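You operate a simulated robot arm through the tools that you are given. There is no shell and no other tool.

You run a simulated two-armed robot. Do the job below in one go: nothing can be reset, and whatever is moved stays where it is left.

Task
Draw the tray in, swap its green spacer ring for the red one, slide it out and press READY.
Fine: the green ring goes on the table; the green lamp must be lit.
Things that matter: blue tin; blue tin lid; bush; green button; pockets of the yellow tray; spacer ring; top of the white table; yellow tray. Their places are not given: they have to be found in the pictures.

The check looks at the end state, three seconds after you hand in, the way a careful person would. Anything else that was tipped, shoved, dropped, spilled or broken makes it a failure.

Robot
Two 7-joint arms with fingered hands on one trunk that stands fixed in place. Base frame: the origin is at the foot of the trunk, x ahead of it, y to its left, z up. Units: cm, rad, N and s.
The left shoulder is at [2.1, 20.8, 127.3], the right one opposite. Each reaches about 115.2 cm from its shoulder. Payload 5 kg a hand.
The tool frame of a hand sits at the grasp point between the pads (the TCP): z along the fingers, y along the line on which they close. The tips reach 4.8 cm beyond it. The gripper opens to 16 cm; its body begins 5.6 cm behind the TCP. The gripper is a hand of 4 fingers: y runs from the thumb to the fingers, the wrist lies at [-2.6, -14.2, -25.2] in the tool frame.
Orientation is that of the tool frame in the base frame, as a unit quaternion [x, y, z, w]. With the fingers straight down and the wrist toward the robot, the tool's x, y and z point along [0, 1, 0], [1, 0, 0] and [0, 0, -1] of the base frame.

Tools
- The arms move only by the tool jog_arm. It takes "left_deltas", "right_deltas" or both (then of equal length, played together; a hand with none holds still); each is a list of rows, each a list of 6 numbers: the shift along the tool's x, y, z in units of 20 mm (1.0 is 20 mm), then the turn, a rotation vector about the tool's x, y, z in units of 4 degrees (1.0 is 4 degrees). In form: [[x, y, z, wx, wy, wz], ...]. A call has 1 to 20 rows; each row shifts and turns the commanded pose from where the row before left it, along the tool's axes as they then stand. A call with a number of a shift or a turn outside -1 to 1 is refused whole. Rows are played at 5 a second. More than 5 cm and 0.15 rad between two rows, and nothing of the call is played. A pose out of reach is approached as far as the arm can. The call stops where the force on the tool passes 60 N (or 10 N more than at its start, if that is more) or the arm is blocked; 0.2 s more then pass. In this call time passes only in rows, and 0.2 s behind the last. It gives the time, the measured TCP pose, the force on the tool (base axes), the opening and the grip force at its end, in the units of the frame above (readings bear some noise), with the torque about the TCP (base axes, N m) and any sound that the robot's microphone picked up.
- Cameras (640 x 400 px; columns grow to the right, rows downward): "scene" is now at [9.83, 1.1, 146.83]; the picture's right is [0.14, -0.99, 0.00], its down [-0.50, -0.07, -0.86] and it looks along [0.86, 0.12, -0.50] (base axes); focal length 350 px, centre (320, 200). "left" rides on the left gripper at [-8.7, -13.2, -18.9] in its tool frame; the picture's right is [-0.83, -0.26, 0.49], its down [0.51, -0.71, 0.49] and it looks along [0.22, 0.66, 0.72] (tool axes); focal length 238 px, centre (320, 200). "right" rides on the right gripper at [8.7, -13.3, -18.9] in its tool frame; the picture's right is [-0.83, 0.26, -0.49], its down [-0.51, -0.71, 0.49] and it looks along [-0.22, 0.66, 0.72] (tool axes); focal length 238 px, centre (320, 200).
- get_image(camera): a new picture of that camera. No time passes.
- lift_body(by): moves the trunk up (or, below 0, down) by that many cm; the arms and the scene camera ride with it, the base frame stays. It gives what a move gives, with no picture.
- set_fingers(index, middle, ring, thumb_bend, thumb_turn, hand): sets how far each is bent, from 0 (flat) to 100 (curled in); at 30 the hand is open as for a grip, at 70 the pads meet at the TCP. One left out holds its place. A second passes; each finger stops where it meets its share of the squeeze, and holds until it gets a number again. It is the only way to open and close the hand. It gives what a move gives, with no picture; readings hold the bend of each and the force on the fingers (four entries, about 0 where the hand has none), thumb and palm. thumb_turn goes from beside the hand (0) to across from the fingers (100), as for a grip.
- pan_tilt(pan, tilt): turns the head with the scene camera to pan (to the left, within 1.501 rad either way) and tilt (down, from -0.506 to 1.204), counted from straight ahead of the robot. It gives what a move gives.
- pixel_to_xyz(camera, pixels): for up to 12 pixels [column, row] of the newest picture of that camera ("zoom" is the newest enlarged one), the place [x, y, z] in the base frame of the surface seen there, good to about 0.3 cm. No time passes.
- inspect(camera, box): a new picture of the part [left, top, right, bottom] of that camera's present view, enlarged. No time passes.
- job_done(): hands the job in; it is judged then, once.

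Leave the grippers open and the arms clear of the work at the hand-in unless told otherwise.

The tools are called after "Emit:" by a JSON object that holds its "fn" and its "kwargs". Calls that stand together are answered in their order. jog_arm: Moves the arms, as the interface text tells. Its arguments: {"type":"object","properties":{"left_deltas":{"type":"array","items":{"type":"array","items":{"type":"number"}}},"right_deltas":{"type":"array","items":{"type":"array","items":{"type":"number"}}}},"required":[]} The other tools are called the same way: lift_body (by) moves the trunk up or down; set_fingers (index, middle, ring, thumb_bend, thumb_turn, hand) moves the fingers one by one; pan_tilt (pan, tilt) turns the head that bears the scene camera; get_image (camera) takes a picture; pixel_to_xyz (camera, pixels) gives the place of the surface under pixels of a picture; inspect (camera, box) takes an enlarged picture of a part of a camera's view; job_done () hands the job in.

At the start:

```text
t: 0.0
left_ee_pos: [73.34, 43.89, 123.26]
left_orientation: [0.706, 0.708, 0.001, 0.0]
left_wrist_force: [0.1, 0.0, 0.9]
left_torque: [0.02, 0.02, -0.02]
left_grip_width: 15.96
left_gripper_force: 0.1
left_shape: jaw
left_bend: [30.0, 30.0, 30.0, 30.0, 98.0]
left_finger forces: [0.0, 0.0, 0.1, 0.0, 0.0, 0.1]
right_ee_pos: [77.34, -30.03, 124.78]
right_orientation: [0.707, 0.708, -0.001, 0.0]
right_wrist_force: [-0.4, -0.5, -0.1]
right_torque: [-0.01, 0.04, -0.01]
right_grip_width: 15.95
right_gripper_force: 0.0
right_shape: jaw
right_bend: [30.0, 30.0, 30.0, 30.0, 98.0]
right_finger forces: [0.0, 0.0, 0.1, 0.0, 0.1, 0.1]
trunk travel left (down, up): [-27.5, 41.5]
head pan, tilt (commanded): [0.14, 0.527]
```

scene: 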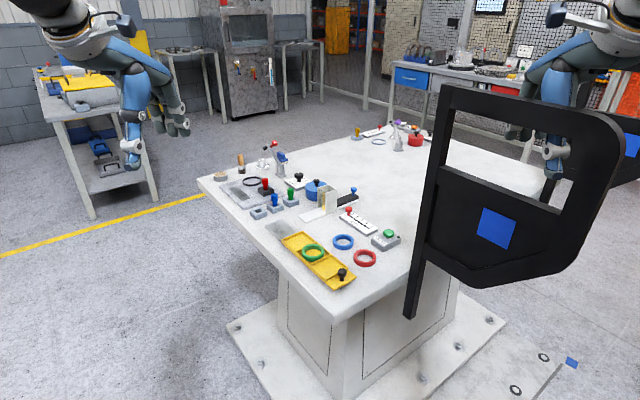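
right: 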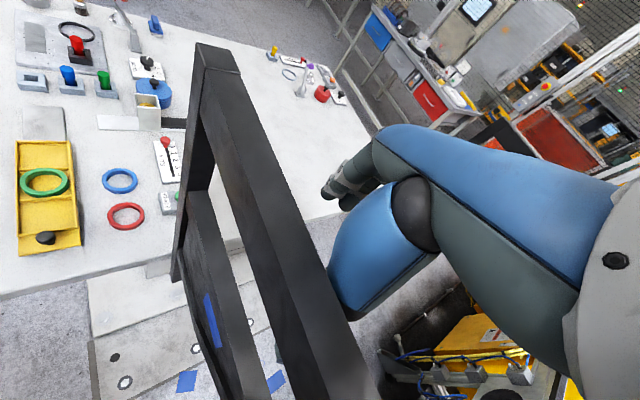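
left: 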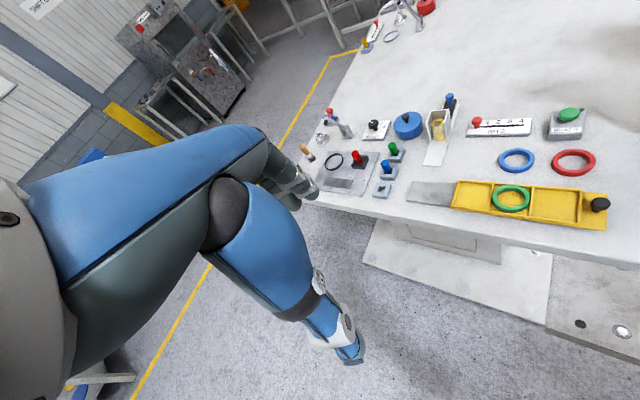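

I start by looking closely at the work area: the yellow tray with the green ring near (315,255), the blue and red rings at (343,242) and (365,258), and a green button at (388,235).

Emit:
{"fn": "inspect", "kwargs": {"camera": "scene", "box": [190, 130, 430, 300]}}

Emit:
{"fn": "inspect", "kwargs": {"camera": "left", "box": [300, 60, 640, 270]}}

```text
2.35 times, centred on (310, 215) of scene
```

zoom: 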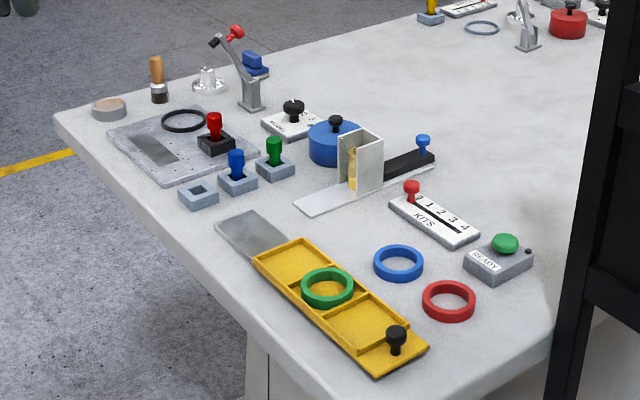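

```text
1.88 times, centred on (470, 165) of left
```

zoom: 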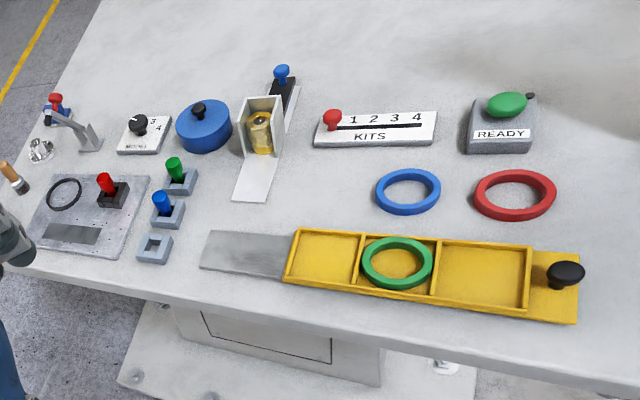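

The tray has three pockets (green ring in the middle one), a black knob on its right end, and a grey slide plate sticking out at left. I measure these points, the rings, the button and the black frame.

Emit:
{"fn": "inspect", "kwargs": {"camera": "scene", "box": [260, 200, 420, 300]}}

Emit:
{"fn": "pixel_to_xyz", "kwargs": {"camera": "scene", "pixels": [[450, 90], [410, 310], [560, 270], [610, 120], [440, 180], [495, 228], [600, 200], [540, 100], [430, 250], [388, 235], [343, 275], [300, 300]]}}

```text
4.00 times, centred on (340, 250) of scene
```

zoom: 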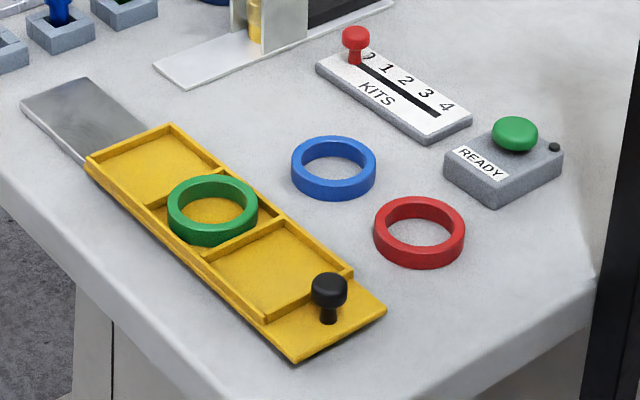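

```text
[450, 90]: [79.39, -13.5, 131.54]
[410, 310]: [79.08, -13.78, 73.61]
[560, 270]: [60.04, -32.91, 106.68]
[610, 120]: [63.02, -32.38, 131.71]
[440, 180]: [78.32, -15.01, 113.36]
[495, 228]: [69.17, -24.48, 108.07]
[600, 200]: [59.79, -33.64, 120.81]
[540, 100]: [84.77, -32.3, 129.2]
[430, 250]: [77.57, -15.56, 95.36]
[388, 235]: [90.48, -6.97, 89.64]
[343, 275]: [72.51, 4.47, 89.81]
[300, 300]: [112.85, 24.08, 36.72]
```

There is a black frame standing between me and the right part of the table (x 60–85, y −13…−33, z 73–131). I turn the head toward it to understand what it is.

Emit:
{"fn": "pan_tilt", "kwargs": {"pan": -0.35, "tilt": 0.65}}

Emit:
{"fn": "get_image", "kwargs": {"camera": "scene"}}

```text
t: 0.9
left_ee_pos: [73.44, 43.76, 123.23]
left_orientation: [0.707, 0.707, 0.0, 0.0]
left_wrist_force: [-0.4, 0.3, 0.5]
left_torque: [-0.02, 0.01, 0.01]
left_grip_width: 15.97
left_gripper_force: 0.0
left_shape: jaw
left_bend: [30.0, 30.0, 30.0, 30.0, 98.0]
left_finger forces: [0.1, 0.0, 0.1, 0.0, 0.0, 0.1]
right_ee_pos: [77.39, -29.92, 124.77]
right_orientation: [0.707, 0.707, 0.0, 0.001]
right_wrist_force: [-0.1, 0.1, 0.0]
right_torque: [0.02, 0.0, 0.03]
right_grip_width: 15.96
right_gripper_force: 0.1
right_shape: jaw
right_bend: [30.0, 30.0, 30.0, 30.0, 98.0]
right_finger forces: [0.0, 0.1, 0.0, 0.0, 0.0, 0.0]
trunk travel left (down, up): [-27.5, 41.5]
head pan, tilt (commanded): [-0.351, 0.649]
```

```text
taken
```

scene: 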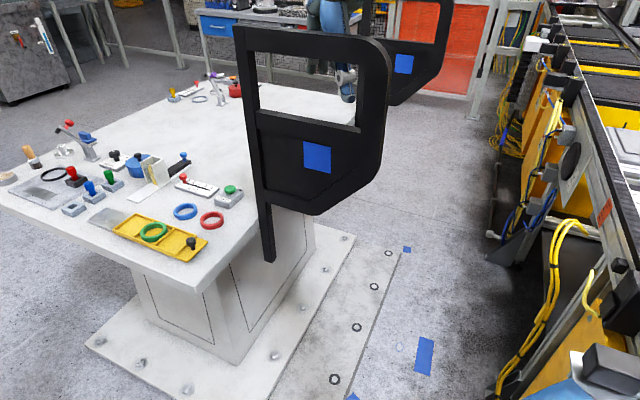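

The frame is a panel hanging in front of the table's right side, so I'll keep the right arm still and do everything with the left one, staying clear of it. I centre the head on the work area.

Emit:
{"fn": "pan_tilt", "kwargs": {"pan": 0.05, "tilt": 0.7}}

Emit:
{"fn": "inspect", "kwargs": {"camera": "scene", "box": [200, 110, 440, 260]}}

Emit:
{"fn": "get_image", "kwargs": {"camera": "scene"}}

```text
t: 1.8
left_ee_pos: [73.46, 43.86, 123.25]
left_orientation: [0.707, 0.707, 0.0, 0.0]
left_wrist_force: [-0.7, -0.9, -1.1]
left_torque: [0.03, -0.01, -0.01]
left_grip_width: 15.97
left_gripper_force: 0.1
left_shape: jaw
left_bend: [30.0, 30.0, 30.0, 30.0, 98.0]
left_finger forces: [0.1, 0.1, 0.0, 0.1, 0.0, 0.1]
right_ee_pos: [77.36, -30.05, 124.85]
right_orientation: [0.707, 0.707, 0.0, 0.0]
right_wrist_force: [-1.0, -0.6, -0.7]
right_torque: [-0.01, 0.0, -0.05]
right_grip_width: 15.98
right_gripper_force: 0.0
right_shape: jaw
right_bend: [30.0, 30.0, 30.0, 30.0, 98.0]
right_finger forces: [0.0, 0.0, 0.0, 0.0, 0.0, 0.0]
trunk travel left (down, up): [-27.5, 41.5]
head pan, tilt (commanded): [0.051, 0.7]
```

```text
2.67 times, centred on (320, 185) of scene
```

zoom: 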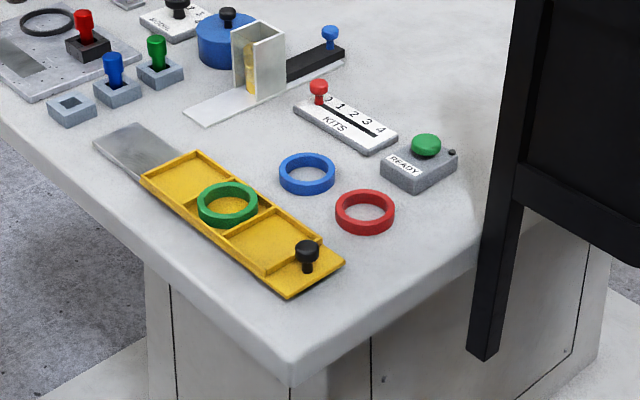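

```text
taken
```

scene: 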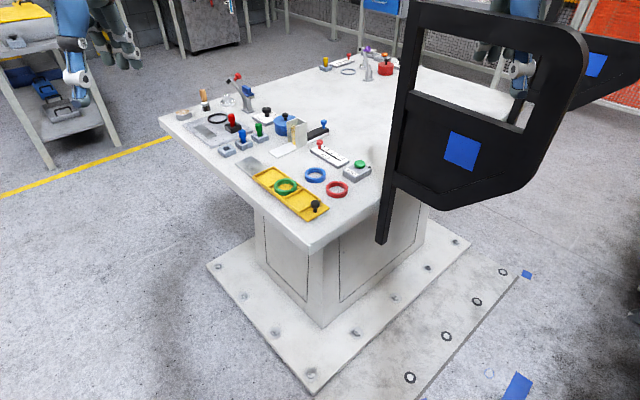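

I zoom tightly on the tray, rings and button, to measure them.

Emit:
{"fn": "inspect", "kwargs": {"camera": "scene", "box": [230, 140, 390, 240]}}

```text
4.00 times, centred on (310, 190) of scene
```

zoom: 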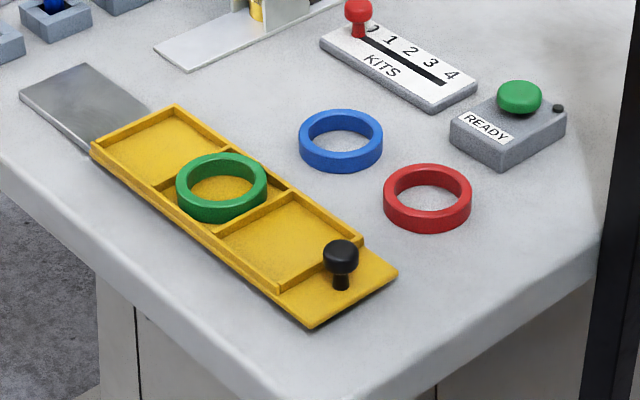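

Emit:
{"fn": "pixel_to_xyz", "kwargs": {"camera": "zoom", "pixels": [[20, 98], [85, 65], [92, 152], [175, 106], [309, 326], [396, 273], [341, 250], [340, 283], [362, 245], [280, 290], [222, 200], [120, 125]]}}

Emit:
{"fn": "pixel_to_xyz", "kwargs": {"camera": "zoom", "pixels": [[180, 190], [264, 180], [220, 156], [222, 215], [386, 194], [469, 190], [427, 168], [428, 224], [520, 90], [557, 107], [340, 115], [500, 165]]}}

```text
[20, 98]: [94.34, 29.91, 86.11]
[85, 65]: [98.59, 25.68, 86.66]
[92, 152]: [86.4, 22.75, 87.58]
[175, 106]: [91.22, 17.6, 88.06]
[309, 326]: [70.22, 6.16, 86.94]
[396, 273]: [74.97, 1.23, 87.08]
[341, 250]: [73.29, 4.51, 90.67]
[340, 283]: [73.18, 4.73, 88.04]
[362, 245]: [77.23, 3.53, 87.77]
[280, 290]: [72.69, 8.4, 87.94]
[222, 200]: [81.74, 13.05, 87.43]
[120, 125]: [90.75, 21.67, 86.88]
```

```text
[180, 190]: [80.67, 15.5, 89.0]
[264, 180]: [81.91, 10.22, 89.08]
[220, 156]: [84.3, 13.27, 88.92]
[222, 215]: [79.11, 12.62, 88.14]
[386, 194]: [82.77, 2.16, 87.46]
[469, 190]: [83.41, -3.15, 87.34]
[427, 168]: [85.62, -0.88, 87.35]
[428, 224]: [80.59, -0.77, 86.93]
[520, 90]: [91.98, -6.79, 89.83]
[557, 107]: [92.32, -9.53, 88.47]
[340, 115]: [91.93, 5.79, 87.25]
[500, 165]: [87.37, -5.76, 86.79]
```

Table top is at z≈86; the tray's long axis runs at 45° from about (72.5,3.7) to (88.8,20.2), with the knob near (73.3,4.5). Before going in, I look at the left hand itself to learn the finger shape.

Emit:
{"fn": "pan_tilt", "kwargs": {"pan": 0.5, "tilt": 0.45}}

Emit:
{"fn": "get_image", "kwargs": {"camera": "scene"}}

Emit:
{"fn": "get_image", "kwargs": {"camera": "left"}}

```text
t: 2.7
left_ee_pos: [73.4, 43.91, 123.29]
left_orientation: [0.708, 0.707, 0.0, 0.0]
left_wrist_force: [0.1, 0.2, 0.0]
left_torque: [-0.02, 0.0, 0.01]
left_grip_width: 15.95
left_gripper_force: 0.2
left_shape: jaw
left_bend: [30.0, 30.0, 30.0, 30.0, 98.0]
left_finger forces: [0.0, 0.1, 0.0, 0.0, 0.0, 0.1]
right_ee_pos: [77.36, -30.0, 124.79]
right_orientation: [0.707, 0.707, 0.0, 0.001]
right_wrist_force: [-0.1, 0.3, -0.1]
right_torque: [-0.01, -0.03, 0.01]
right_grip_width: 15.95
right_gripper_force: 0.1
right_shape: jaw
right_bend: [30.0, 30.0, 30.0, 30.0, 98.0]
right_finger forces: [0.0, 0.0, 0.0, 0.0, 0.1, 0.0]
trunk travel left (down, up): [-27.5, 41.5]
head pan, tilt (commanded): [0.499, 0.45]
```

```text
taken
```

scene: 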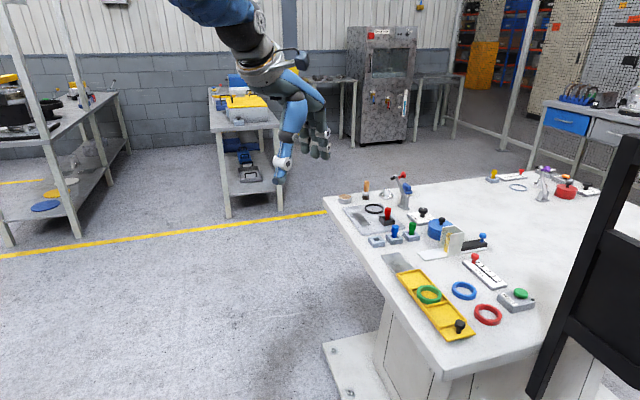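

```text
taken
```

left: 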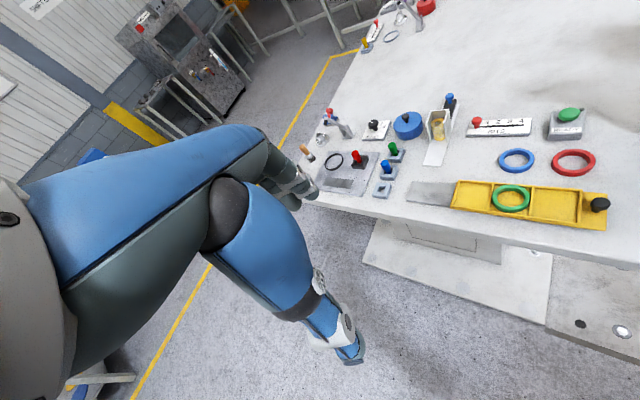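

Emit:
{"fn": "inspect", "kwargs": {"camera": "scene", "box": [220, 40, 380, 200]}}

Emit:
{"fn": "set_fingers", "kwargs": {"hand": "left", "index": 60, "middle": 60, "ring": 60, "thumb_bend": 60, "thumb_turn": 100}}

Emit:
{"fn": "inspect", "kwargs": {"camera": "scene", "box": [220, 40, 380, 200]}}

Emit:
{"fn": "get_image", "kwargs": {"camera": "left"}}

```text
2.50 times, centred on (300, 120) of scene
```

zoom: 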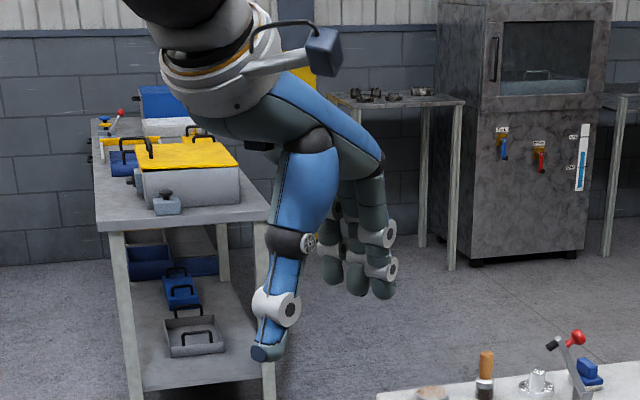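

```text
t: 3.7
left_ee_pos: [73.4, 43.86, 123.36]
left_orientation: [0.707, 0.707, 0.0, 0.0]
left_wrist_force: [-1.0, 0.6, -0.8]
left_torque: [-0.02, -0.02, -0.01]
left_grip_width: 5.14
left_gripper_force: 0.1
left_shape: fingers
left_bend: [60.0, 60.0, 60.0, 60.0, 100.0]
left_finger forces: [0.1, 0.0, 0.1, 0.0, 0.0, 0.0]
right_ee_pos: [77.38, -30.06, 124.78]
right_orientation: [0.707, 0.707, 0.0, 0.0]
right_wrist_force: [-0.2, -0.9, -0.2]
right_torque: [-0.05, -0.03, -0.02]
right_grip_width: 15.96
right_gripper_force: 0.0
right_shape: jaw
right_bend: [30.0, 30.0, 30.0, 30.0, 98.0]
right_finger forces: [0.0, 0.0, 0.0, 0.1, 0.0, 0.1]
trunk travel left (down, up): [-27.5, 41.5]
head pan, tilt (commanded): [0.499, 0.45]
```

```text
2.50 times, centred on (300, 120) of scene
```

zoom: 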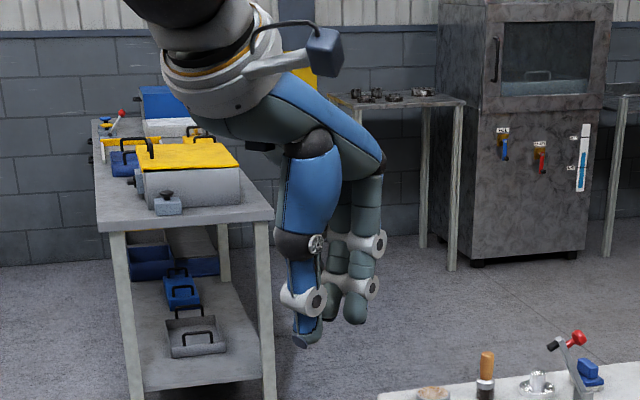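

```text
taken
```

left: 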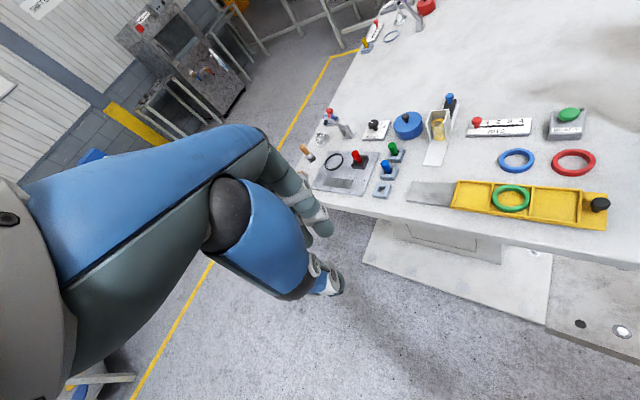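

At bend 60 the gap is 5.1 cm. I measure the fingertip positions from this zoom: thumb tip (302,345), finger tips (355,322) and (330,318).

Emit:
{"fn": "inspect", "kwargs": {"camera": "scene", "box": [270, 70, 350, 130]}}

```text
6.67 times, centred on (310, 100) of scene
```

zoom: 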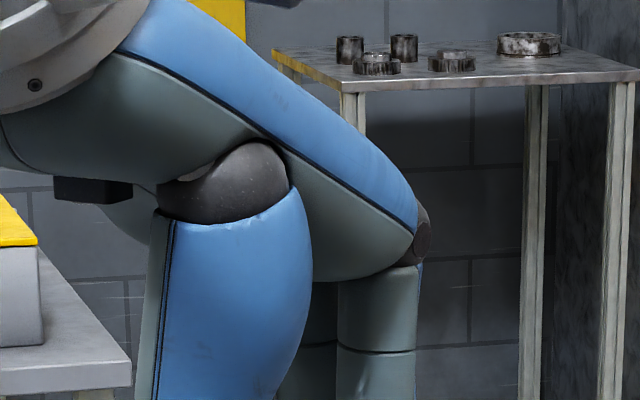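

Emit:
{"fn": "inspect", "kwargs": {"camera": "scene", "box": [266, 120, 346, 190]}}

```text
5.71 times, centred on (306, 155) of scene
```

zoom: 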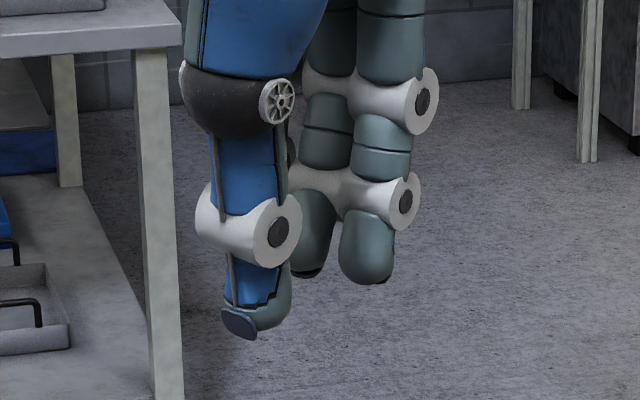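

Emit:
{"fn": "pixel_to_xyz", "kwargs": {"camera": "zoom", "pixels": [[240, 322], [260, 330], [275, 320], [285, 290], [365, 278], [365, 255], [345, 255], [390, 250], [310, 268], [245, 230], [375, 200], [225, 285]]}}

```text
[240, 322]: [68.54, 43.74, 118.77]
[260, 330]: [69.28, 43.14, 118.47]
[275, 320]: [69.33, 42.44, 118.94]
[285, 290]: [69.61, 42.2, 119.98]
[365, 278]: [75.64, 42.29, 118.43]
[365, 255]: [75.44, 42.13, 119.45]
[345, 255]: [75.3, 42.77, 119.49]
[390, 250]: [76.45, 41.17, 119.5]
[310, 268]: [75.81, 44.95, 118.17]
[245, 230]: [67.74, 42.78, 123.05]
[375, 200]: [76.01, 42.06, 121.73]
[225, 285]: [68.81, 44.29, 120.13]
```

Fingertips end ~4.9 cm below the TCP with nearly vertical pads. I now bring the left hand to a viewing pose near (66,24,103), off the table's edge, then turn it 45° so that its camera looks closely at the tray.

Emit:
{"fn": "jog_arm", "kwargs": {"left_deltas": [[-0.905, -0.335, 0.925, 0, 0, 0], [-0.905, -0.335, 0.925, 0, 0, 0], [-0.905, -0.335, 0.925, 0, 0, 0], [-0.905, -0.335, 0.925, 0, 0, 0], [-0.905, -0.335, 0.925, 0, 0, 0], [-0.905, -0.335, 0.925, 0, 0, 0], [-0.905, -0.335, 0.925, 0, 0, 0], [-0.905, -0.335, 0.925, 0, 0, 0], [-0.905, -0.335, 0.925, 0, 0, 0], [-0.905, -0.335, 0.925, 0, 0, 0], [-0.905, -0.335, 0.925, 0, 0, 0]]}}

Emit:
{"fn": "jog_arm", "kwargs": {"left_deltas": [[0, 0, 0, 0, 0, 0.9375], [0, 0, 0, 0, 0, 0.9375], [0, 0, 0, 0, 0, 0.9375], [0, 0, 0, 0, 0, 0.9375], [0, 0, 0, 0, 0, 0.9375], [0, 0, 0, 0, 0, 0.9375], [0, 0, 0, 0, 0, 0.9375], [0, 0, 0, 0, 0, 0.9375], [0, 0, 0, 0, 0, 0.9375], [0, 0, 0, 0, 0, 0.9375], [0, 0, 0, 0, 0, 0.9375], [0, 0, 0, 0, 0, 0.9375]]}}

Emit:
{"fn": "get_image", "kwargs": {"camera": "left"}}

Emit:
{"fn": "pan_tilt", "kwargs": {"pan": 0.1, "tilt": 0.7}}

Emit:
{"fn": "get_image", "kwargs": {"camera": "scene"}}

```text
t: 6.1
left_ee_pos: [66.05, 23.88, 102.85]
left_orientation: [0.707, 0.707, 0.0, 0.0]
left_wrist_force: [0.6, 0.1, 0.8]
left_torque: [0.05, 0.04, -0.03]
left_grip_width: 5.17
left_gripper_force: 0.0
left_shape: fingers
left_bend: [60.0, 60.0, 60.0, 60.0, 100.0]
left_finger forces: [0.0, 0.0, 0.0, 0.0, 0.1, 0.0]
right_ee_pos: [77.39, -30.18, 124.74]
right_orientation: [0.707, 0.707, -0.001, -0.001]
right_wrist_force: [1.1, 0.1, 0.1]
right_torque: [0.07, -0.02, -0.01]
right_grip_width: 15.95
right_gripper_force: 0.1
right_shape: jaw
right_bend: [30.0, 30.0, 30.0, 30.0, 98.0]
right_finger forces: [0.0, 0.0, 0.0, 0.0, 0.0, 0.0]
trunk travel left (down, up): [-27.5, 41.5]
head pan, tilt (commanded): [0.499, 0.45]
```

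```text
t: 8.7
left_ee_pos: [66.0, 23.97, 102.9]
left_orientation: [0.924, 0.382, 0.0, 0.0]
left_wrist_force: [0.6, 0.1, 0.1]
left_torque: [-0.02, -0.03, 0.04]
left_grip_width: 5.15
left_gripper_force: 0.1
left_shape: fingers
left_bend: [60.0, 60.0, 60.0, 60.0, 100.0]
left_finger forces: [0.1, 0.0, 0.0, 0.0, 0.1, 0.0]
right_ee_pos: [77.45, -29.97, 124.74]
right_orientation: [0.707, 0.707, 0.0, 0.0]
right_wrist_force: [0.6, 1.0, 0.3]
right_torque: [-0.04, 0.01, -0.01]
right_grip_width: 15.95
right_gripper_force: 0.0
right_shape: jaw
right_bend: [30.0, 30.0, 30.0, 30.0, 98.0]
right_finger forces: [0.0, 0.0, 0.1, 0.1, 0.0, 0.1]
trunk travel left (down, up): [-27.5, 41.5]
head pan, tilt (commanded): [0.499, 0.45]
```

```text
taken
```

left: 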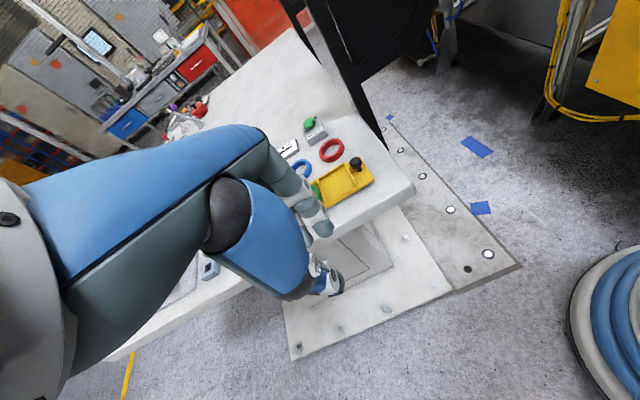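

```text
t: 9.6
left_ee_pos: [66.02, 23.97, 102.88]
left_orientation: [0.924, 0.383, 0.0, -0.001]
left_wrist_force: [-1.1, -0.3, 0.0]
left_torque: [0.0, -0.02, 0.03]
left_grip_width: 5.15
left_gripper_force: 0.1
left_shape: fingers
left_bend: [60.0, 60.0, 60.0, 60.0, 100.0]
left_finger forces: [0.1, 0.0, 0.0, 0.0, 0.0, 0.1]
right_ee_pos: [77.42, -30.09, 124.78]
right_orientation: [0.707, 0.707, 0.0, 0.0]
right_wrist_force: [-0.5, 0.2, 1.0]
right_torque: [-0.03, -0.01, 0.02]
right_grip_width: 15.94
right_gripper_force: 0.1
right_shape: jaw
right_bend: [30.0, 30.0, 30.0, 30.0, 98.0]
right_finger forces: [0.1, 0.1, 0.0, 0.1, 0.1, 0.1]
trunk travel left (down, up): [-27.5, 41.5]
head pan, tilt (commanded): [0.099, 0.7]
```

```text
taken
```

scene: 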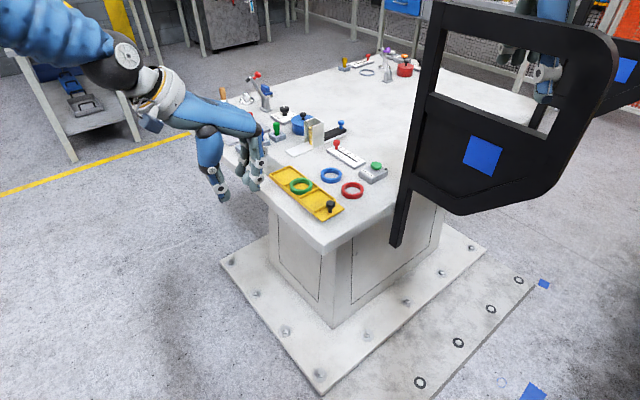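

The hand is in view but not helpful for the tray; the scene zoom is better. I look at the tray ends and the plate at high zoom.

Emit:
{"fn": "inspect", "kwargs": {"camera": "scene", "box": [265, 155, 355, 225]}}

Emit:
{"fn": "inspect", "kwargs": {"camera": "left", "box": [280, 100, 420, 200]}}

```text
5.71 times, centred on (310, 190) of scene
```

zoom: 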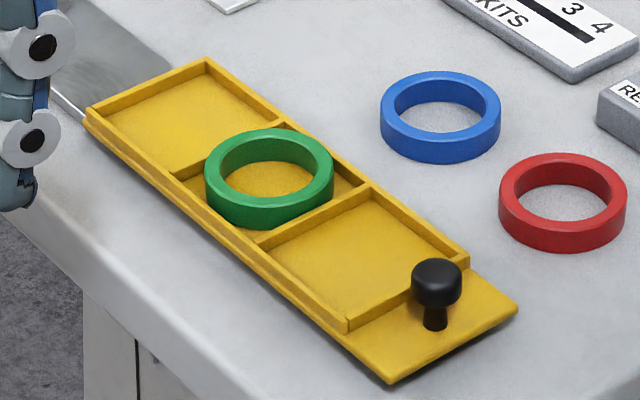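

```text
4.00 times, centred on (350, 150) of left
```

zoom: 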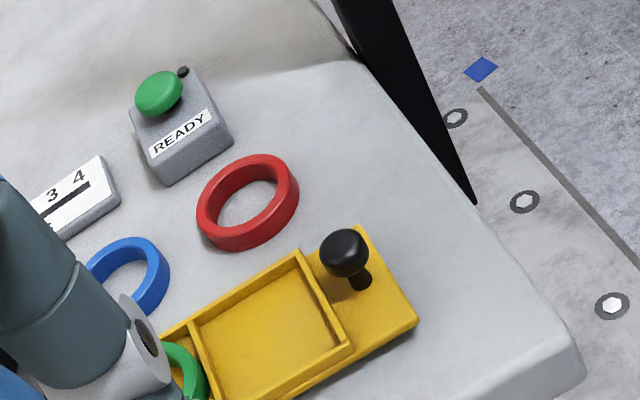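

The operator's side labels show the tray slides along its 45° axis with the knob at the right end; I need to know which fingers sit where. I zoom on the left hand at about (225,165).

Emit:
{"fn": "inspect", "kwargs": {"camera": "scene", "box": [190, 130, 280, 210]}}

```text
5.00 times, centred on (235, 170) of scene
```

zoom: 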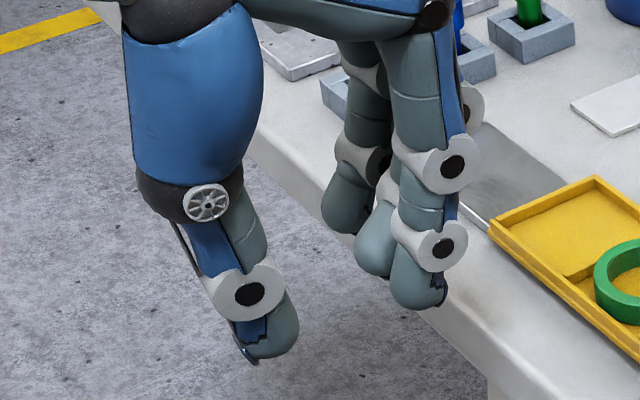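

I measure finger tips: thumb (272,350), index-side tips (415,300), (375,265), (345,220).

Emit:
{"fn": "pixel_to_xyz", "kwargs": {"camera": "zoom", "pixels": [[272, 352], [285, 335], [255, 350], [415, 300], [400, 300], [425, 300], [375, 268], [365, 265], [345, 225], [335, 220], [414, 280], [290, 315]]}}

```text
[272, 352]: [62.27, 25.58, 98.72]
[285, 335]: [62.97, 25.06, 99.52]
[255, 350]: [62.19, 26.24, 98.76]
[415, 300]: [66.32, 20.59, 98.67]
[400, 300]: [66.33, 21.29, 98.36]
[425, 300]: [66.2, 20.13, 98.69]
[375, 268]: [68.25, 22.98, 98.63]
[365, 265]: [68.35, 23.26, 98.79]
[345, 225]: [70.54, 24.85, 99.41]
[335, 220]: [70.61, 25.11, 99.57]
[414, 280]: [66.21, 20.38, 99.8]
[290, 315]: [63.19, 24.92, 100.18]
```

The three fingers sit at tool x ≈ −1.3, 1.7, 4.7, the thumb at −0.7. Next I measure the surroundings of the red ring: blue ring and READY box corners.

Emit:
{"fn": "inspect", "kwargs": {"camera": "scene", "box": [310, 140, 400, 210]}}

```text
5.71 times, centred on (355, 175) of scene
```

zoom: 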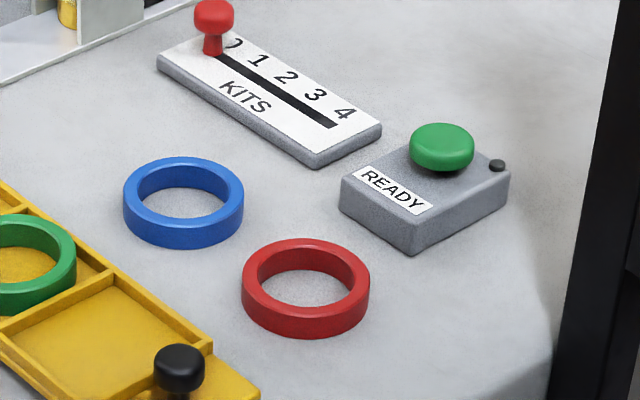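

Emit:
{"fn": "pixel_to_xyz", "kwargs": {"camera": "zoom", "pixels": [[126, 210], [240, 205], [184, 160], [184, 245], [244, 295], [367, 292], [305, 242], [305, 330], [308, 300], [342, 180], [343, 208], [411, 250]]}}

Emit:
{"fn": "pixel_to_xyz", "kwargs": {"camera": "zoom", "pixels": [[413, 222], [506, 175], [506, 196], [497, 163], [440, 140], [440, 165], [415, 145], [470, 145], [315, 165], [180, 360], [178, 395], [575, 300]]}}

```text
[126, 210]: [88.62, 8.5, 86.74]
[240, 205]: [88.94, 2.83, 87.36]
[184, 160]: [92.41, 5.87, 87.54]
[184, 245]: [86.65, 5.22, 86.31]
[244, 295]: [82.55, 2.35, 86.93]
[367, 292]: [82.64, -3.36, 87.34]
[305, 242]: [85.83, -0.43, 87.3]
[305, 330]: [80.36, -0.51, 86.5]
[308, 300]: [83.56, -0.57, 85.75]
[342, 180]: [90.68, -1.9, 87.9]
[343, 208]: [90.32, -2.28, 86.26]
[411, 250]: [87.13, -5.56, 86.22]
```

```text
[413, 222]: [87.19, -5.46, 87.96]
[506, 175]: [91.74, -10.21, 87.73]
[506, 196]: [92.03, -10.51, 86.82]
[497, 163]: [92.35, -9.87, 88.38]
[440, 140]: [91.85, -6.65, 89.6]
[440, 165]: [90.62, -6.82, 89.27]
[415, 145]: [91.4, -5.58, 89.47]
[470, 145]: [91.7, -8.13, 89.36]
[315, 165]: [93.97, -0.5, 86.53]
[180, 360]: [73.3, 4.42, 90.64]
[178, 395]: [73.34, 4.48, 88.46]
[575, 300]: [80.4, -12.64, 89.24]
```

The red ring is at (83.1,−0.55), blue ring at (89.3,5.6), READY button at (91.4,−6.9,89.6), table top ≈85.8. I'll first test how the tray slides by gripping the knob at (73.3,4.5). I move the hand above it.

Emit:
{"fn": "jog_arm", "kwargs": {"left_deltas": [[-0.382, 0.9475, 0.1, 0, 0, 0], [-0.382, 0.9475, 0.1, 0, 0, 0], [-0.382, 0.9475, 0.1, 0, 0, 0], [-0.382, 0.9475, 0.1, 0, 0, 0], [-0.382, 0.9475, 0.1, 0, 0, 0], [-0.382, 0.9475, 0.1, 0, 0, 0], [-0.382, 0.9475, 0.1, 0, 0, 0], [-0.382, 0.9475, 0.1, 0, 0, 0], [-0.382, 0.9475, 0.1, 0, 0, 0], [-0.382, 0.9475, 0.1, 0, 0, 0]]}}

Emit:
{"fn": "get_image", "kwargs": {"camera": "scene"}}

Emit:
{"fn": "get_image", "kwargs": {"camera": "left"}}

```text
t: 11.8
left_ee_pos: [74.14, 5.22, 100.97]
left_orientation: [0.924, 0.382, -0.001, 0.0]
left_wrist_force: [0.7, -0.5, -0.2]
left_torque: [0.03, 0.02, -0.01]
left_grip_width: 5.16
left_gripper_force: 0.1
left_shape: fingers
left_bend: [60.0, 60.0, 60.0, 60.0, 100.0]
left_finger forces: [0.0, 0.1, 0.0, 0.1, 0.1, 0.1]
right_ee_pos: [77.41, -30.13, 124.59]
right_orientation: [0.707, 0.707, 0.0, -0.001]
right_wrist_force: [-0.1, -0.6, -0.4]
right_torque: [0.06, 0.01, 0.02]
right_grip_width: 15.98
right_gripper_force: 0.1
right_shape: jaw
right_bend: [30.0, 30.0, 30.0, 30.0, 98.0]
right_finger forces: [0.0, 0.0, 0.1, 0.1, 0.1, 0.0]
trunk travel left (down, up): [-27.5, 41.5]
head pan, tilt (commanded): [0.099, 0.7]
```

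```text
taken
```

scene: 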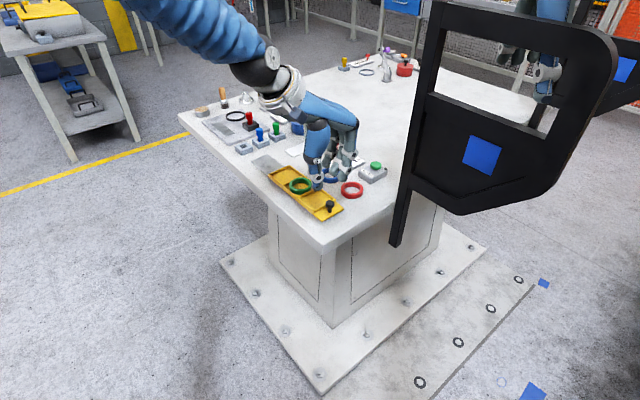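

```text
taken
```

left: 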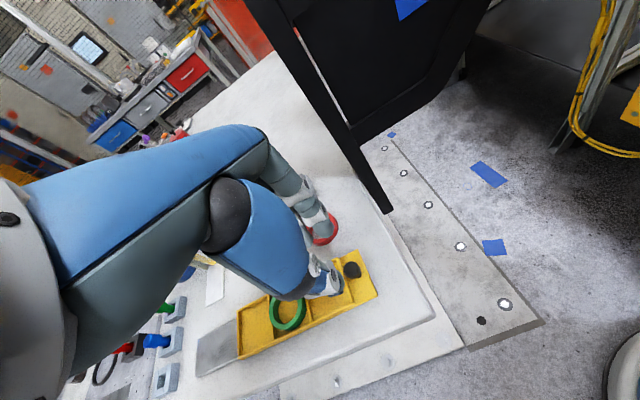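

The hand hovers over the knob. I zoom in to check fingers relative to the knob before descending.

Emit:
{"fn": "inspect", "kwargs": {"camera": "scene", "box": [285, 140, 375, 220]}}

Emit:
{"fn": "inspect", "kwargs": {"camera": "left", "box": [220, 180, 400, 350]}}

```text
5.00 times, centred on (330, 180) of scene
```

zoom: 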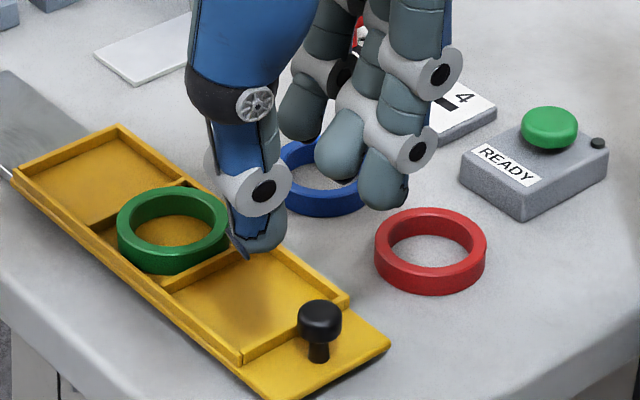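

```text
2.35 times, centred on (310, 265) of left
```

zoom: 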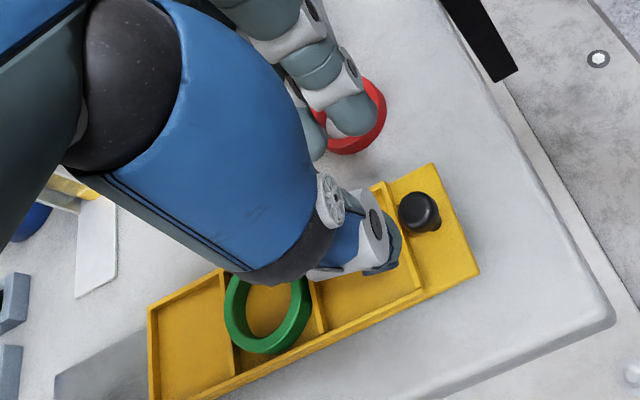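

Clear of everything. I descend 7.6 cm so the fingertips are at z≈88.4, beside the knob's cap and above the pocket walls.

Emit:
{"fn": "jog_arm", "kwargs": {"left_deltas": [[0, 0, 0.8, 0, 0, 0], [0, 0, 0.8, 0, 0, 0], [0, 0, 0.8, 0, 0, 0], [0, 0, 0.7, 0, 0, 0], [0, 0, 0.5, 0, 0, 0], [0, 0, 0.2, 0, 0, 0]]}}

Emit:
{"fn": "inspect", "kwargs": {"camera": "scene", "box": [285, 140, 375, 220]}}

Emit:
{"fn": "inspect", "kwargs": {"camera": "left", "box": [220, 180, 400, 350]}}

```text
t: 13.2
left_ee_pos: [74.17, 5.08, 93.76]
left_orientation: [0.923, 0.384, 0.002, 0.001]
left_wrist_force: [3.1, -1.4, 11.8]
left_torque: [-0.23, -0.46, 0.01]
left_grip_width: 5.15
left_gripper_force: 5.7
left_shape: fingers
left_bend: [60.0, 60.0, 60.0, 60.0, 100.0]
left_finger forces: [0.0, 11.7, 0.1, 0.1, 0.1, 0.1]
right_ee_pos: [77.29, -30.08, 124.83]
right_orientation: [0.707, 0.707, 0.0, -0.001]
right_wrist_force: [-0.1, 0.0, 0.1]
right_torque: [0.0, 0.02, -0.01]
right_grip_width: 15.95
right_gripper_force: 0.1
right_shape: jaw
right_bend: [30.0, 30.0, 30.0, 30.0, 98.0]
right_finger forces: [0.0, 0.0, 0.0, 0.0, 0.1, 0.0]
trunk travel left (down, up): [-27.5, 41.5]
head pan, tilt (commanded): [0.099, 0.7]
```

```text
5.00 times, centred on (330, 180) of scene
```

zoom: 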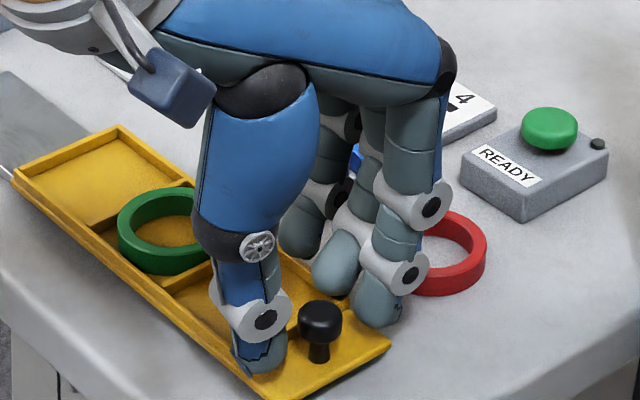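

```text
2.35 times, centred on (310, 265) of left
```

zoom: 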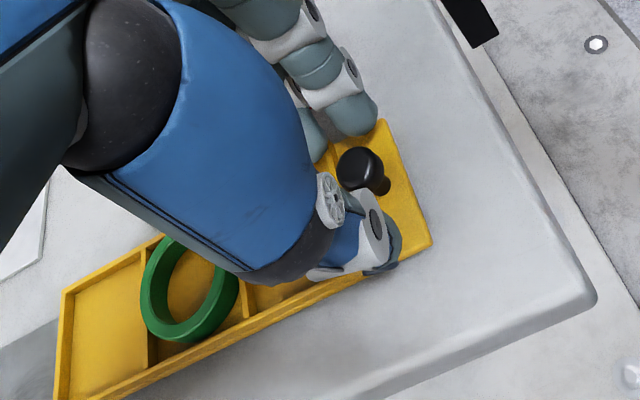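

The middle finger touches a pocket wall (11.7 N), so I lift 0.5 cm, then close index and thumb on the knob.

Emit:
{"fn": "jog_arm", "kwargs": {"left_deltas": [[0, 0, -0.25, 0, 0, 0]]}}

Emit:
{"fn": "set_fingers", "kwargs": {"hand": "left", "index": 70, "thumb_bend": 70}}

Emit:
{"fn": "inspect", "kwargs": {"camera": "scene", "box": [285, 140, 375, 220]}}

Emit:
{"fn": "inspect", "kwargs": {"camera": "left", "box": [220, 180, 400, 350]}}

```text
t: 13.6
left_ee_pos: [74.0, 5.25, 93.7]
left_orientation: [0.924, 0.383, 0.0, -0.001]
left_wrist_force: [1.1, 0.8, 1.3]
left_torque: [-0.02, -0.05, -0.02]
left_grip_width: 5.15
left_gripper_force: 0.9
left_shape: fingers
left_bend: [60.0, 60.0, 60.0, 60.0, 100.0]
left_finger forces: [0.0, 1.7, 0.0, 0.0, 0.0, 0.0]
right_ee_pos: [77.27, -30.14, 124.84]
right_orientation: [0.707, 0.707, 0.0, 0.0]
right_wrist_force: [-0.6, -0.1, 0.3]
right_torque: [-0.03, -0.02, 0.0]
right_grip_width: 15.94
right_gripper_force: 0.1
right_shape: jaw
right_bend: [30.0, 30.0, 30.0, 30.0, 98.0]
right_finger forces: [0.0, 0.0, 0.1, 0.0, 0.0, 0.0]
trunk travel left (down, up): [-27.5, 41.5]
head pan, tilt (commanded): [0.099, 0.7]
```

```text
t: 14.6
left_ee_pos: [74.07, 5.16, 93.68]
left_orientation: [0.924, 0.382, 0.0, 0.0]
left_wrist_force: [-1.0, -0.8, -3.7]
left_torque: [-0.01, 0.01, 0.05]
left_grip_width: 2.67
left_gripper_force: 5.2
left_shape: fingers
left_bend: [66.0, 60.0, 60.0, 67.0, 100.0]
left_finger forces: [4.7, 0.1, 0.0, 0.0, 4.8, 0.0]
right_ee_pos: [77.35, -30.09, 124.78]
right_orientation: [0.707, 0.707, 0.0, 0.001]
right_wrist_force: [-0.9, -0.1, 0.0]
right_torque: [0.02, 0.01, -0.03]
right_grip_width: 15.98
right_gripper_force: 0.1
right_shape: jaw
right_bend: [30.0, 30.0, 30.0, 30.0, 98.0]
right_finger forces: [0.0, 0.0, 0.1, 0.1, 0.0, 0.0]
trunk travel left (down, up): [-27.5, 41.5]
head pan, tilt (commanded): [0.099, 0.7]
```

```text
5.00 times, centred on (330, 180) of scene
```

zoom: 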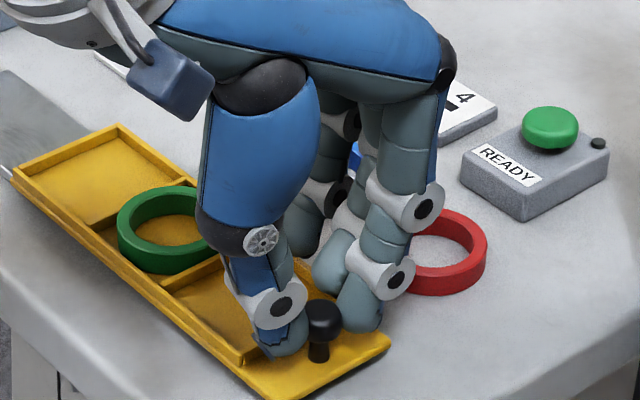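

```text
2.35 times, centred on (310, 265) of left
```

zoom: 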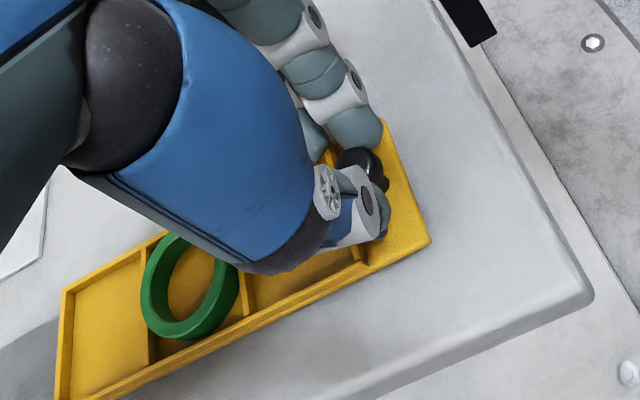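

The knob is held (4.7 N each side). I probe the slide: first 1 cm along +tool x (toward the exposed grey plate).

Emit:
{"fn": "jog_arm", "kwargs": {"left_deltas": [[0.25, 0, 0, 0, 0, 0], [0.25, 0, 0, 0, 0, 0]]}}

Emit:
{"fn": "inspect", "kwargs": {"camera": "scene", "box": [250, 140, 370, 220]}}

```text
t: 15.2
left_ee_pos: [74.73, 5.85, 93.91]
left_orientation: [0.924, 0.382, 0.0, 0.001]
left_wrist_force: [-0.3, 0.1, -2.9]
left_torque: [0.0, 0.02, 0.02]
left_grip_width: 2.63
left_gripper_force: 4.8
left_shape: fingers
left_bend: [66.0, 60.0, 60.0, 67.0, 100.0]
left_finger forces: [4.9, 0.1, 0.1, 0.1, 4.6, 0.0]
right_ee_pos: [77.21, -30.09, 124.76]
right_orientation: [0.707, 0.707, 0.0, 0.0]
right_wrist_force: [-0.6, 0.4, -0.5]
right_torque: [0.0, -0.02, 0.02]
right_grip_width: 15.96
right_gripper_force: 0.1
right_shape: jaw
right_bend: [30.0, 30.0, 30.0, 30.0, 98.0]
right_finger forces: [0.0, 0.0, 0.0, 0.0, 0.0, 0.0]
trunk travel left (down, up): [-27.5, 41.5]
head pan, tilt (commanded): [0.099, 0.7]
```

```text
5.00 times, centred on (310, 180) of scene
```

zoom: 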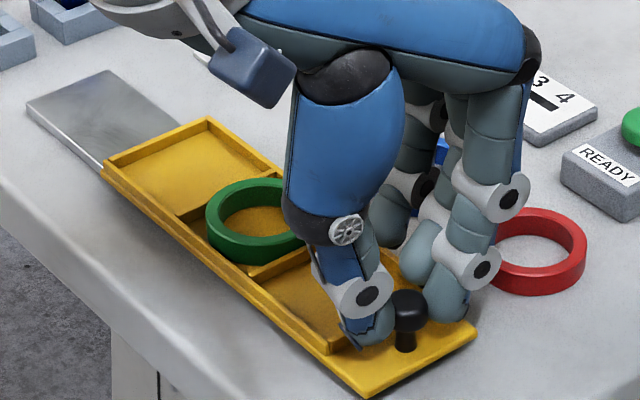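

I measure whether the tray moved: corners at (103,165), (208,119), knob top (408,303), tray end (367,395).

Emit:
{"fn": "pixel_to_xyz", "kwargs": {"camera": "zoom", "pixels": [[104, 166], [208, 120], [408, 303], [366, 393], [474, 325], [28, 105], [106, 72]]}}

```text
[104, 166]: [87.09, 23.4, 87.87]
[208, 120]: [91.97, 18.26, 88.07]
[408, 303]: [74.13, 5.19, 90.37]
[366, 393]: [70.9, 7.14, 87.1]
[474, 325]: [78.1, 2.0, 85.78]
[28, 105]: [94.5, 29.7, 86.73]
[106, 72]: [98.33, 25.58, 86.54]
```

The tray slid 1 cm toward the plate with little force. Now I probe the other way: back 1 cm, then 0.6 cm beyond the starting place.

Emit:
{"fn": "jog_arm", "kwargs": {"left_deltas": [[-0.25, 0, 0, 0, 0, 0], [-0.25, 0, 0, 0, 0, 0], [-0.15, 0, 0, 0, 0, 0], [-0.15, 0, 0, 0, 0, 0]]}}

Emit:
{"fn": "inspect", "kwargs": {"camera": "scene", "box": [250, 140, 370, 220]}}

```text
t: 16.2
left_ee_pos: [73.67, 4.97, 93.95]
left_orientation: [0.923, 0.384, 0.0, 0.0]
left_wrist_force: [1.5, 3.5, -1.0]
left_torque: [0.12, -0.12, -0.01]
left_grip_width: 2.48
left_gripper_force: 4.4
left_shape: fingers
left_bend: [67.0, 60.0, 60.0, 67.0, 100.0]
left_finger forces: [3.4, 0.1, 0.1, 0.0, 5.3, 0.0]
right_ee_pos: [77.33, -30.02, 124.82]
right_orientation: [0.707, 0.707, 0.0, 0.0]
right_wrist_force: [0.0, 0.9, 0.0]
right_torque: [0.02, -0.02, 0.02]
right_grip_width: 15.98
right_gripper_force: 0.1
right_shape: jaw
right_bend: [30.0, 30.0, 30.0, 30.0, 98.0]
right_finger forces: [0.0, 0.0, 0.0, 0.1, 0.1, 0.0]
trunk travel left (down, up): [-27.5, 41.5]
head pan, tilt (commanded): [0.099, 0.7]
```

```text
5.00 times, centred on (310, 180) of scene
```

zoom: 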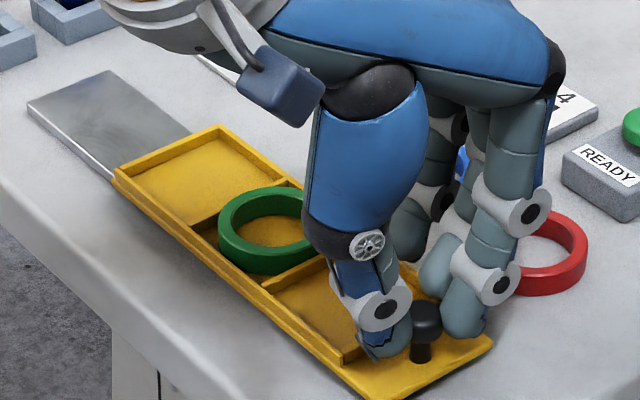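

Emit:
{"fn": "pixel_to_xyz", "kwargs": {"camera": "zoom", "pixels": [[115, 176], [220, 128], [427, 315], [28, 105], [106, 72]]}}

```text
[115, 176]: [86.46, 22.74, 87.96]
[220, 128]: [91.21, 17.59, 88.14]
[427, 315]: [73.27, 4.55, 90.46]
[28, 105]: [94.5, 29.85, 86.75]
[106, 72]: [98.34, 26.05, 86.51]
```

The tray is back at its start and a stop resists there (3.8 N), so it is now fully "out"; it travels only toward the grey plate ("in"). Before drawing it in, I check the objects near the plate's far end.

Emit:
{"fn": "inspect", "kwargs": {"camera": "scene", "box": [190, 90, 330, 180]}}

```text
4.44 times, centred on (260, 135) of scene
```

zoom: 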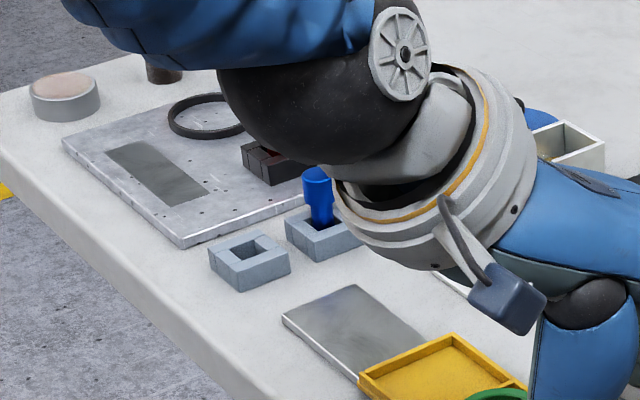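

Emit:
{"fn": "pixel_to_xyz", "kwargs": {"camera": "zoom", "pixels": [[240, 290], [290, 268], [210, 255], [283, 320], [355, 285], [320, 175], [355, 245], [180, 247], [300, 250], [550, 155], [400, 230], [360, 380]]}}

```text
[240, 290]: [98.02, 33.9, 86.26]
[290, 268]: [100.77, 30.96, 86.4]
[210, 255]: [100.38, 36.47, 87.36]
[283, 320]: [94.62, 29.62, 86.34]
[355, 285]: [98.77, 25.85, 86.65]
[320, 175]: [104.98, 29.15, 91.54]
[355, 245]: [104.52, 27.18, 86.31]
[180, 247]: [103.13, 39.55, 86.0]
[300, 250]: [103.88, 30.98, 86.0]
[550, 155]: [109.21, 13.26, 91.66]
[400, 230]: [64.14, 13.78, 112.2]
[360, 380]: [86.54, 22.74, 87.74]
```

The plate ends 5 cm before the first socket, so drawing in is free. I draw the tray in along +tool x, 8 cm first.

Emit:
{"fn": "jog_arm", "kwargs": {"left_deltas": [[0.3, 0, 0, 0, 0, 0], [0.4, 0, 0, 0, 0, 0], [0.5, 0, 0, 0, 0, 0], [0.5, 0, 0, 0, 0, 0], [0.5, 0, 0, 0, 0, 0], [0.5, 0, 0, 0, 0, 0], [0.5, 0, 0, 0, 0, 0], [0.5, 0, 0, 0, 0, 0], [0.3, 0, 0, 0, 0, 0]]}}

Emit:
{"fn": "get_image", "kwargs": {"camera": "scene"}}

Emit:
{"fn": "inspect", "kwargs": {"camera": "scene", "box": [240, 120, 370, 210]}}

```text
t: 18.2
left_ee_pos: [79.21, 10.38, 93.75]
left_orientation: [0.924, 0.382, 0.0, 0.0]
left_wrist_force: [0.3, -0.3, 1.5]
left_torque: [-0.04, -0.01, 0.0]
left_grip_width: 2.48
left_gripper_force: 5.6
left_shape: fingers
left_bend: [67.0, 60.0, 60.0, 67.0, 100.0]
left_finger forces: [5.8, 0.0, 0.1, 0.0, 4.8, 0.1]
right_ee_pos: [77.37, -30.15, 124.82]
right_orientation: [0.707, 0.707, 0.0, 0.0]
right_wrist_force: [0.6, -0.4, -0.4]
right_torque: [-0.01, 0.0, -0.01]
right_grip_width: 15.96
right_gripper_force: 0.0
right_shape: jaw
right_bend: [30.0, 30.0, 30.0, 30.0, 98.0]
right_finger forces: [0.1, 0.1, 0.1, 0.0, 0.0, 0.1]
trunk travel left (down, up): [-27.5, 41.5]
head pan, tilt (commanded): [0.099, 0.7]
```

```text
taken
```

scene: 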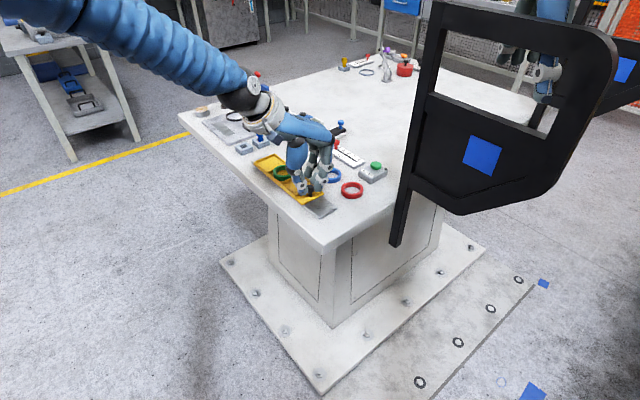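

```text
4.44 times, centred on (305, 165) of scene
```

zoom: 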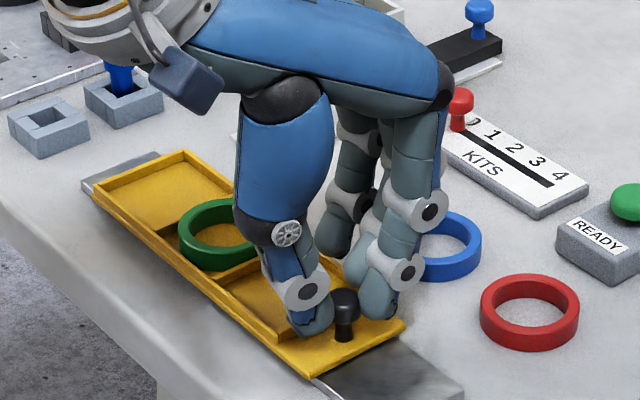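

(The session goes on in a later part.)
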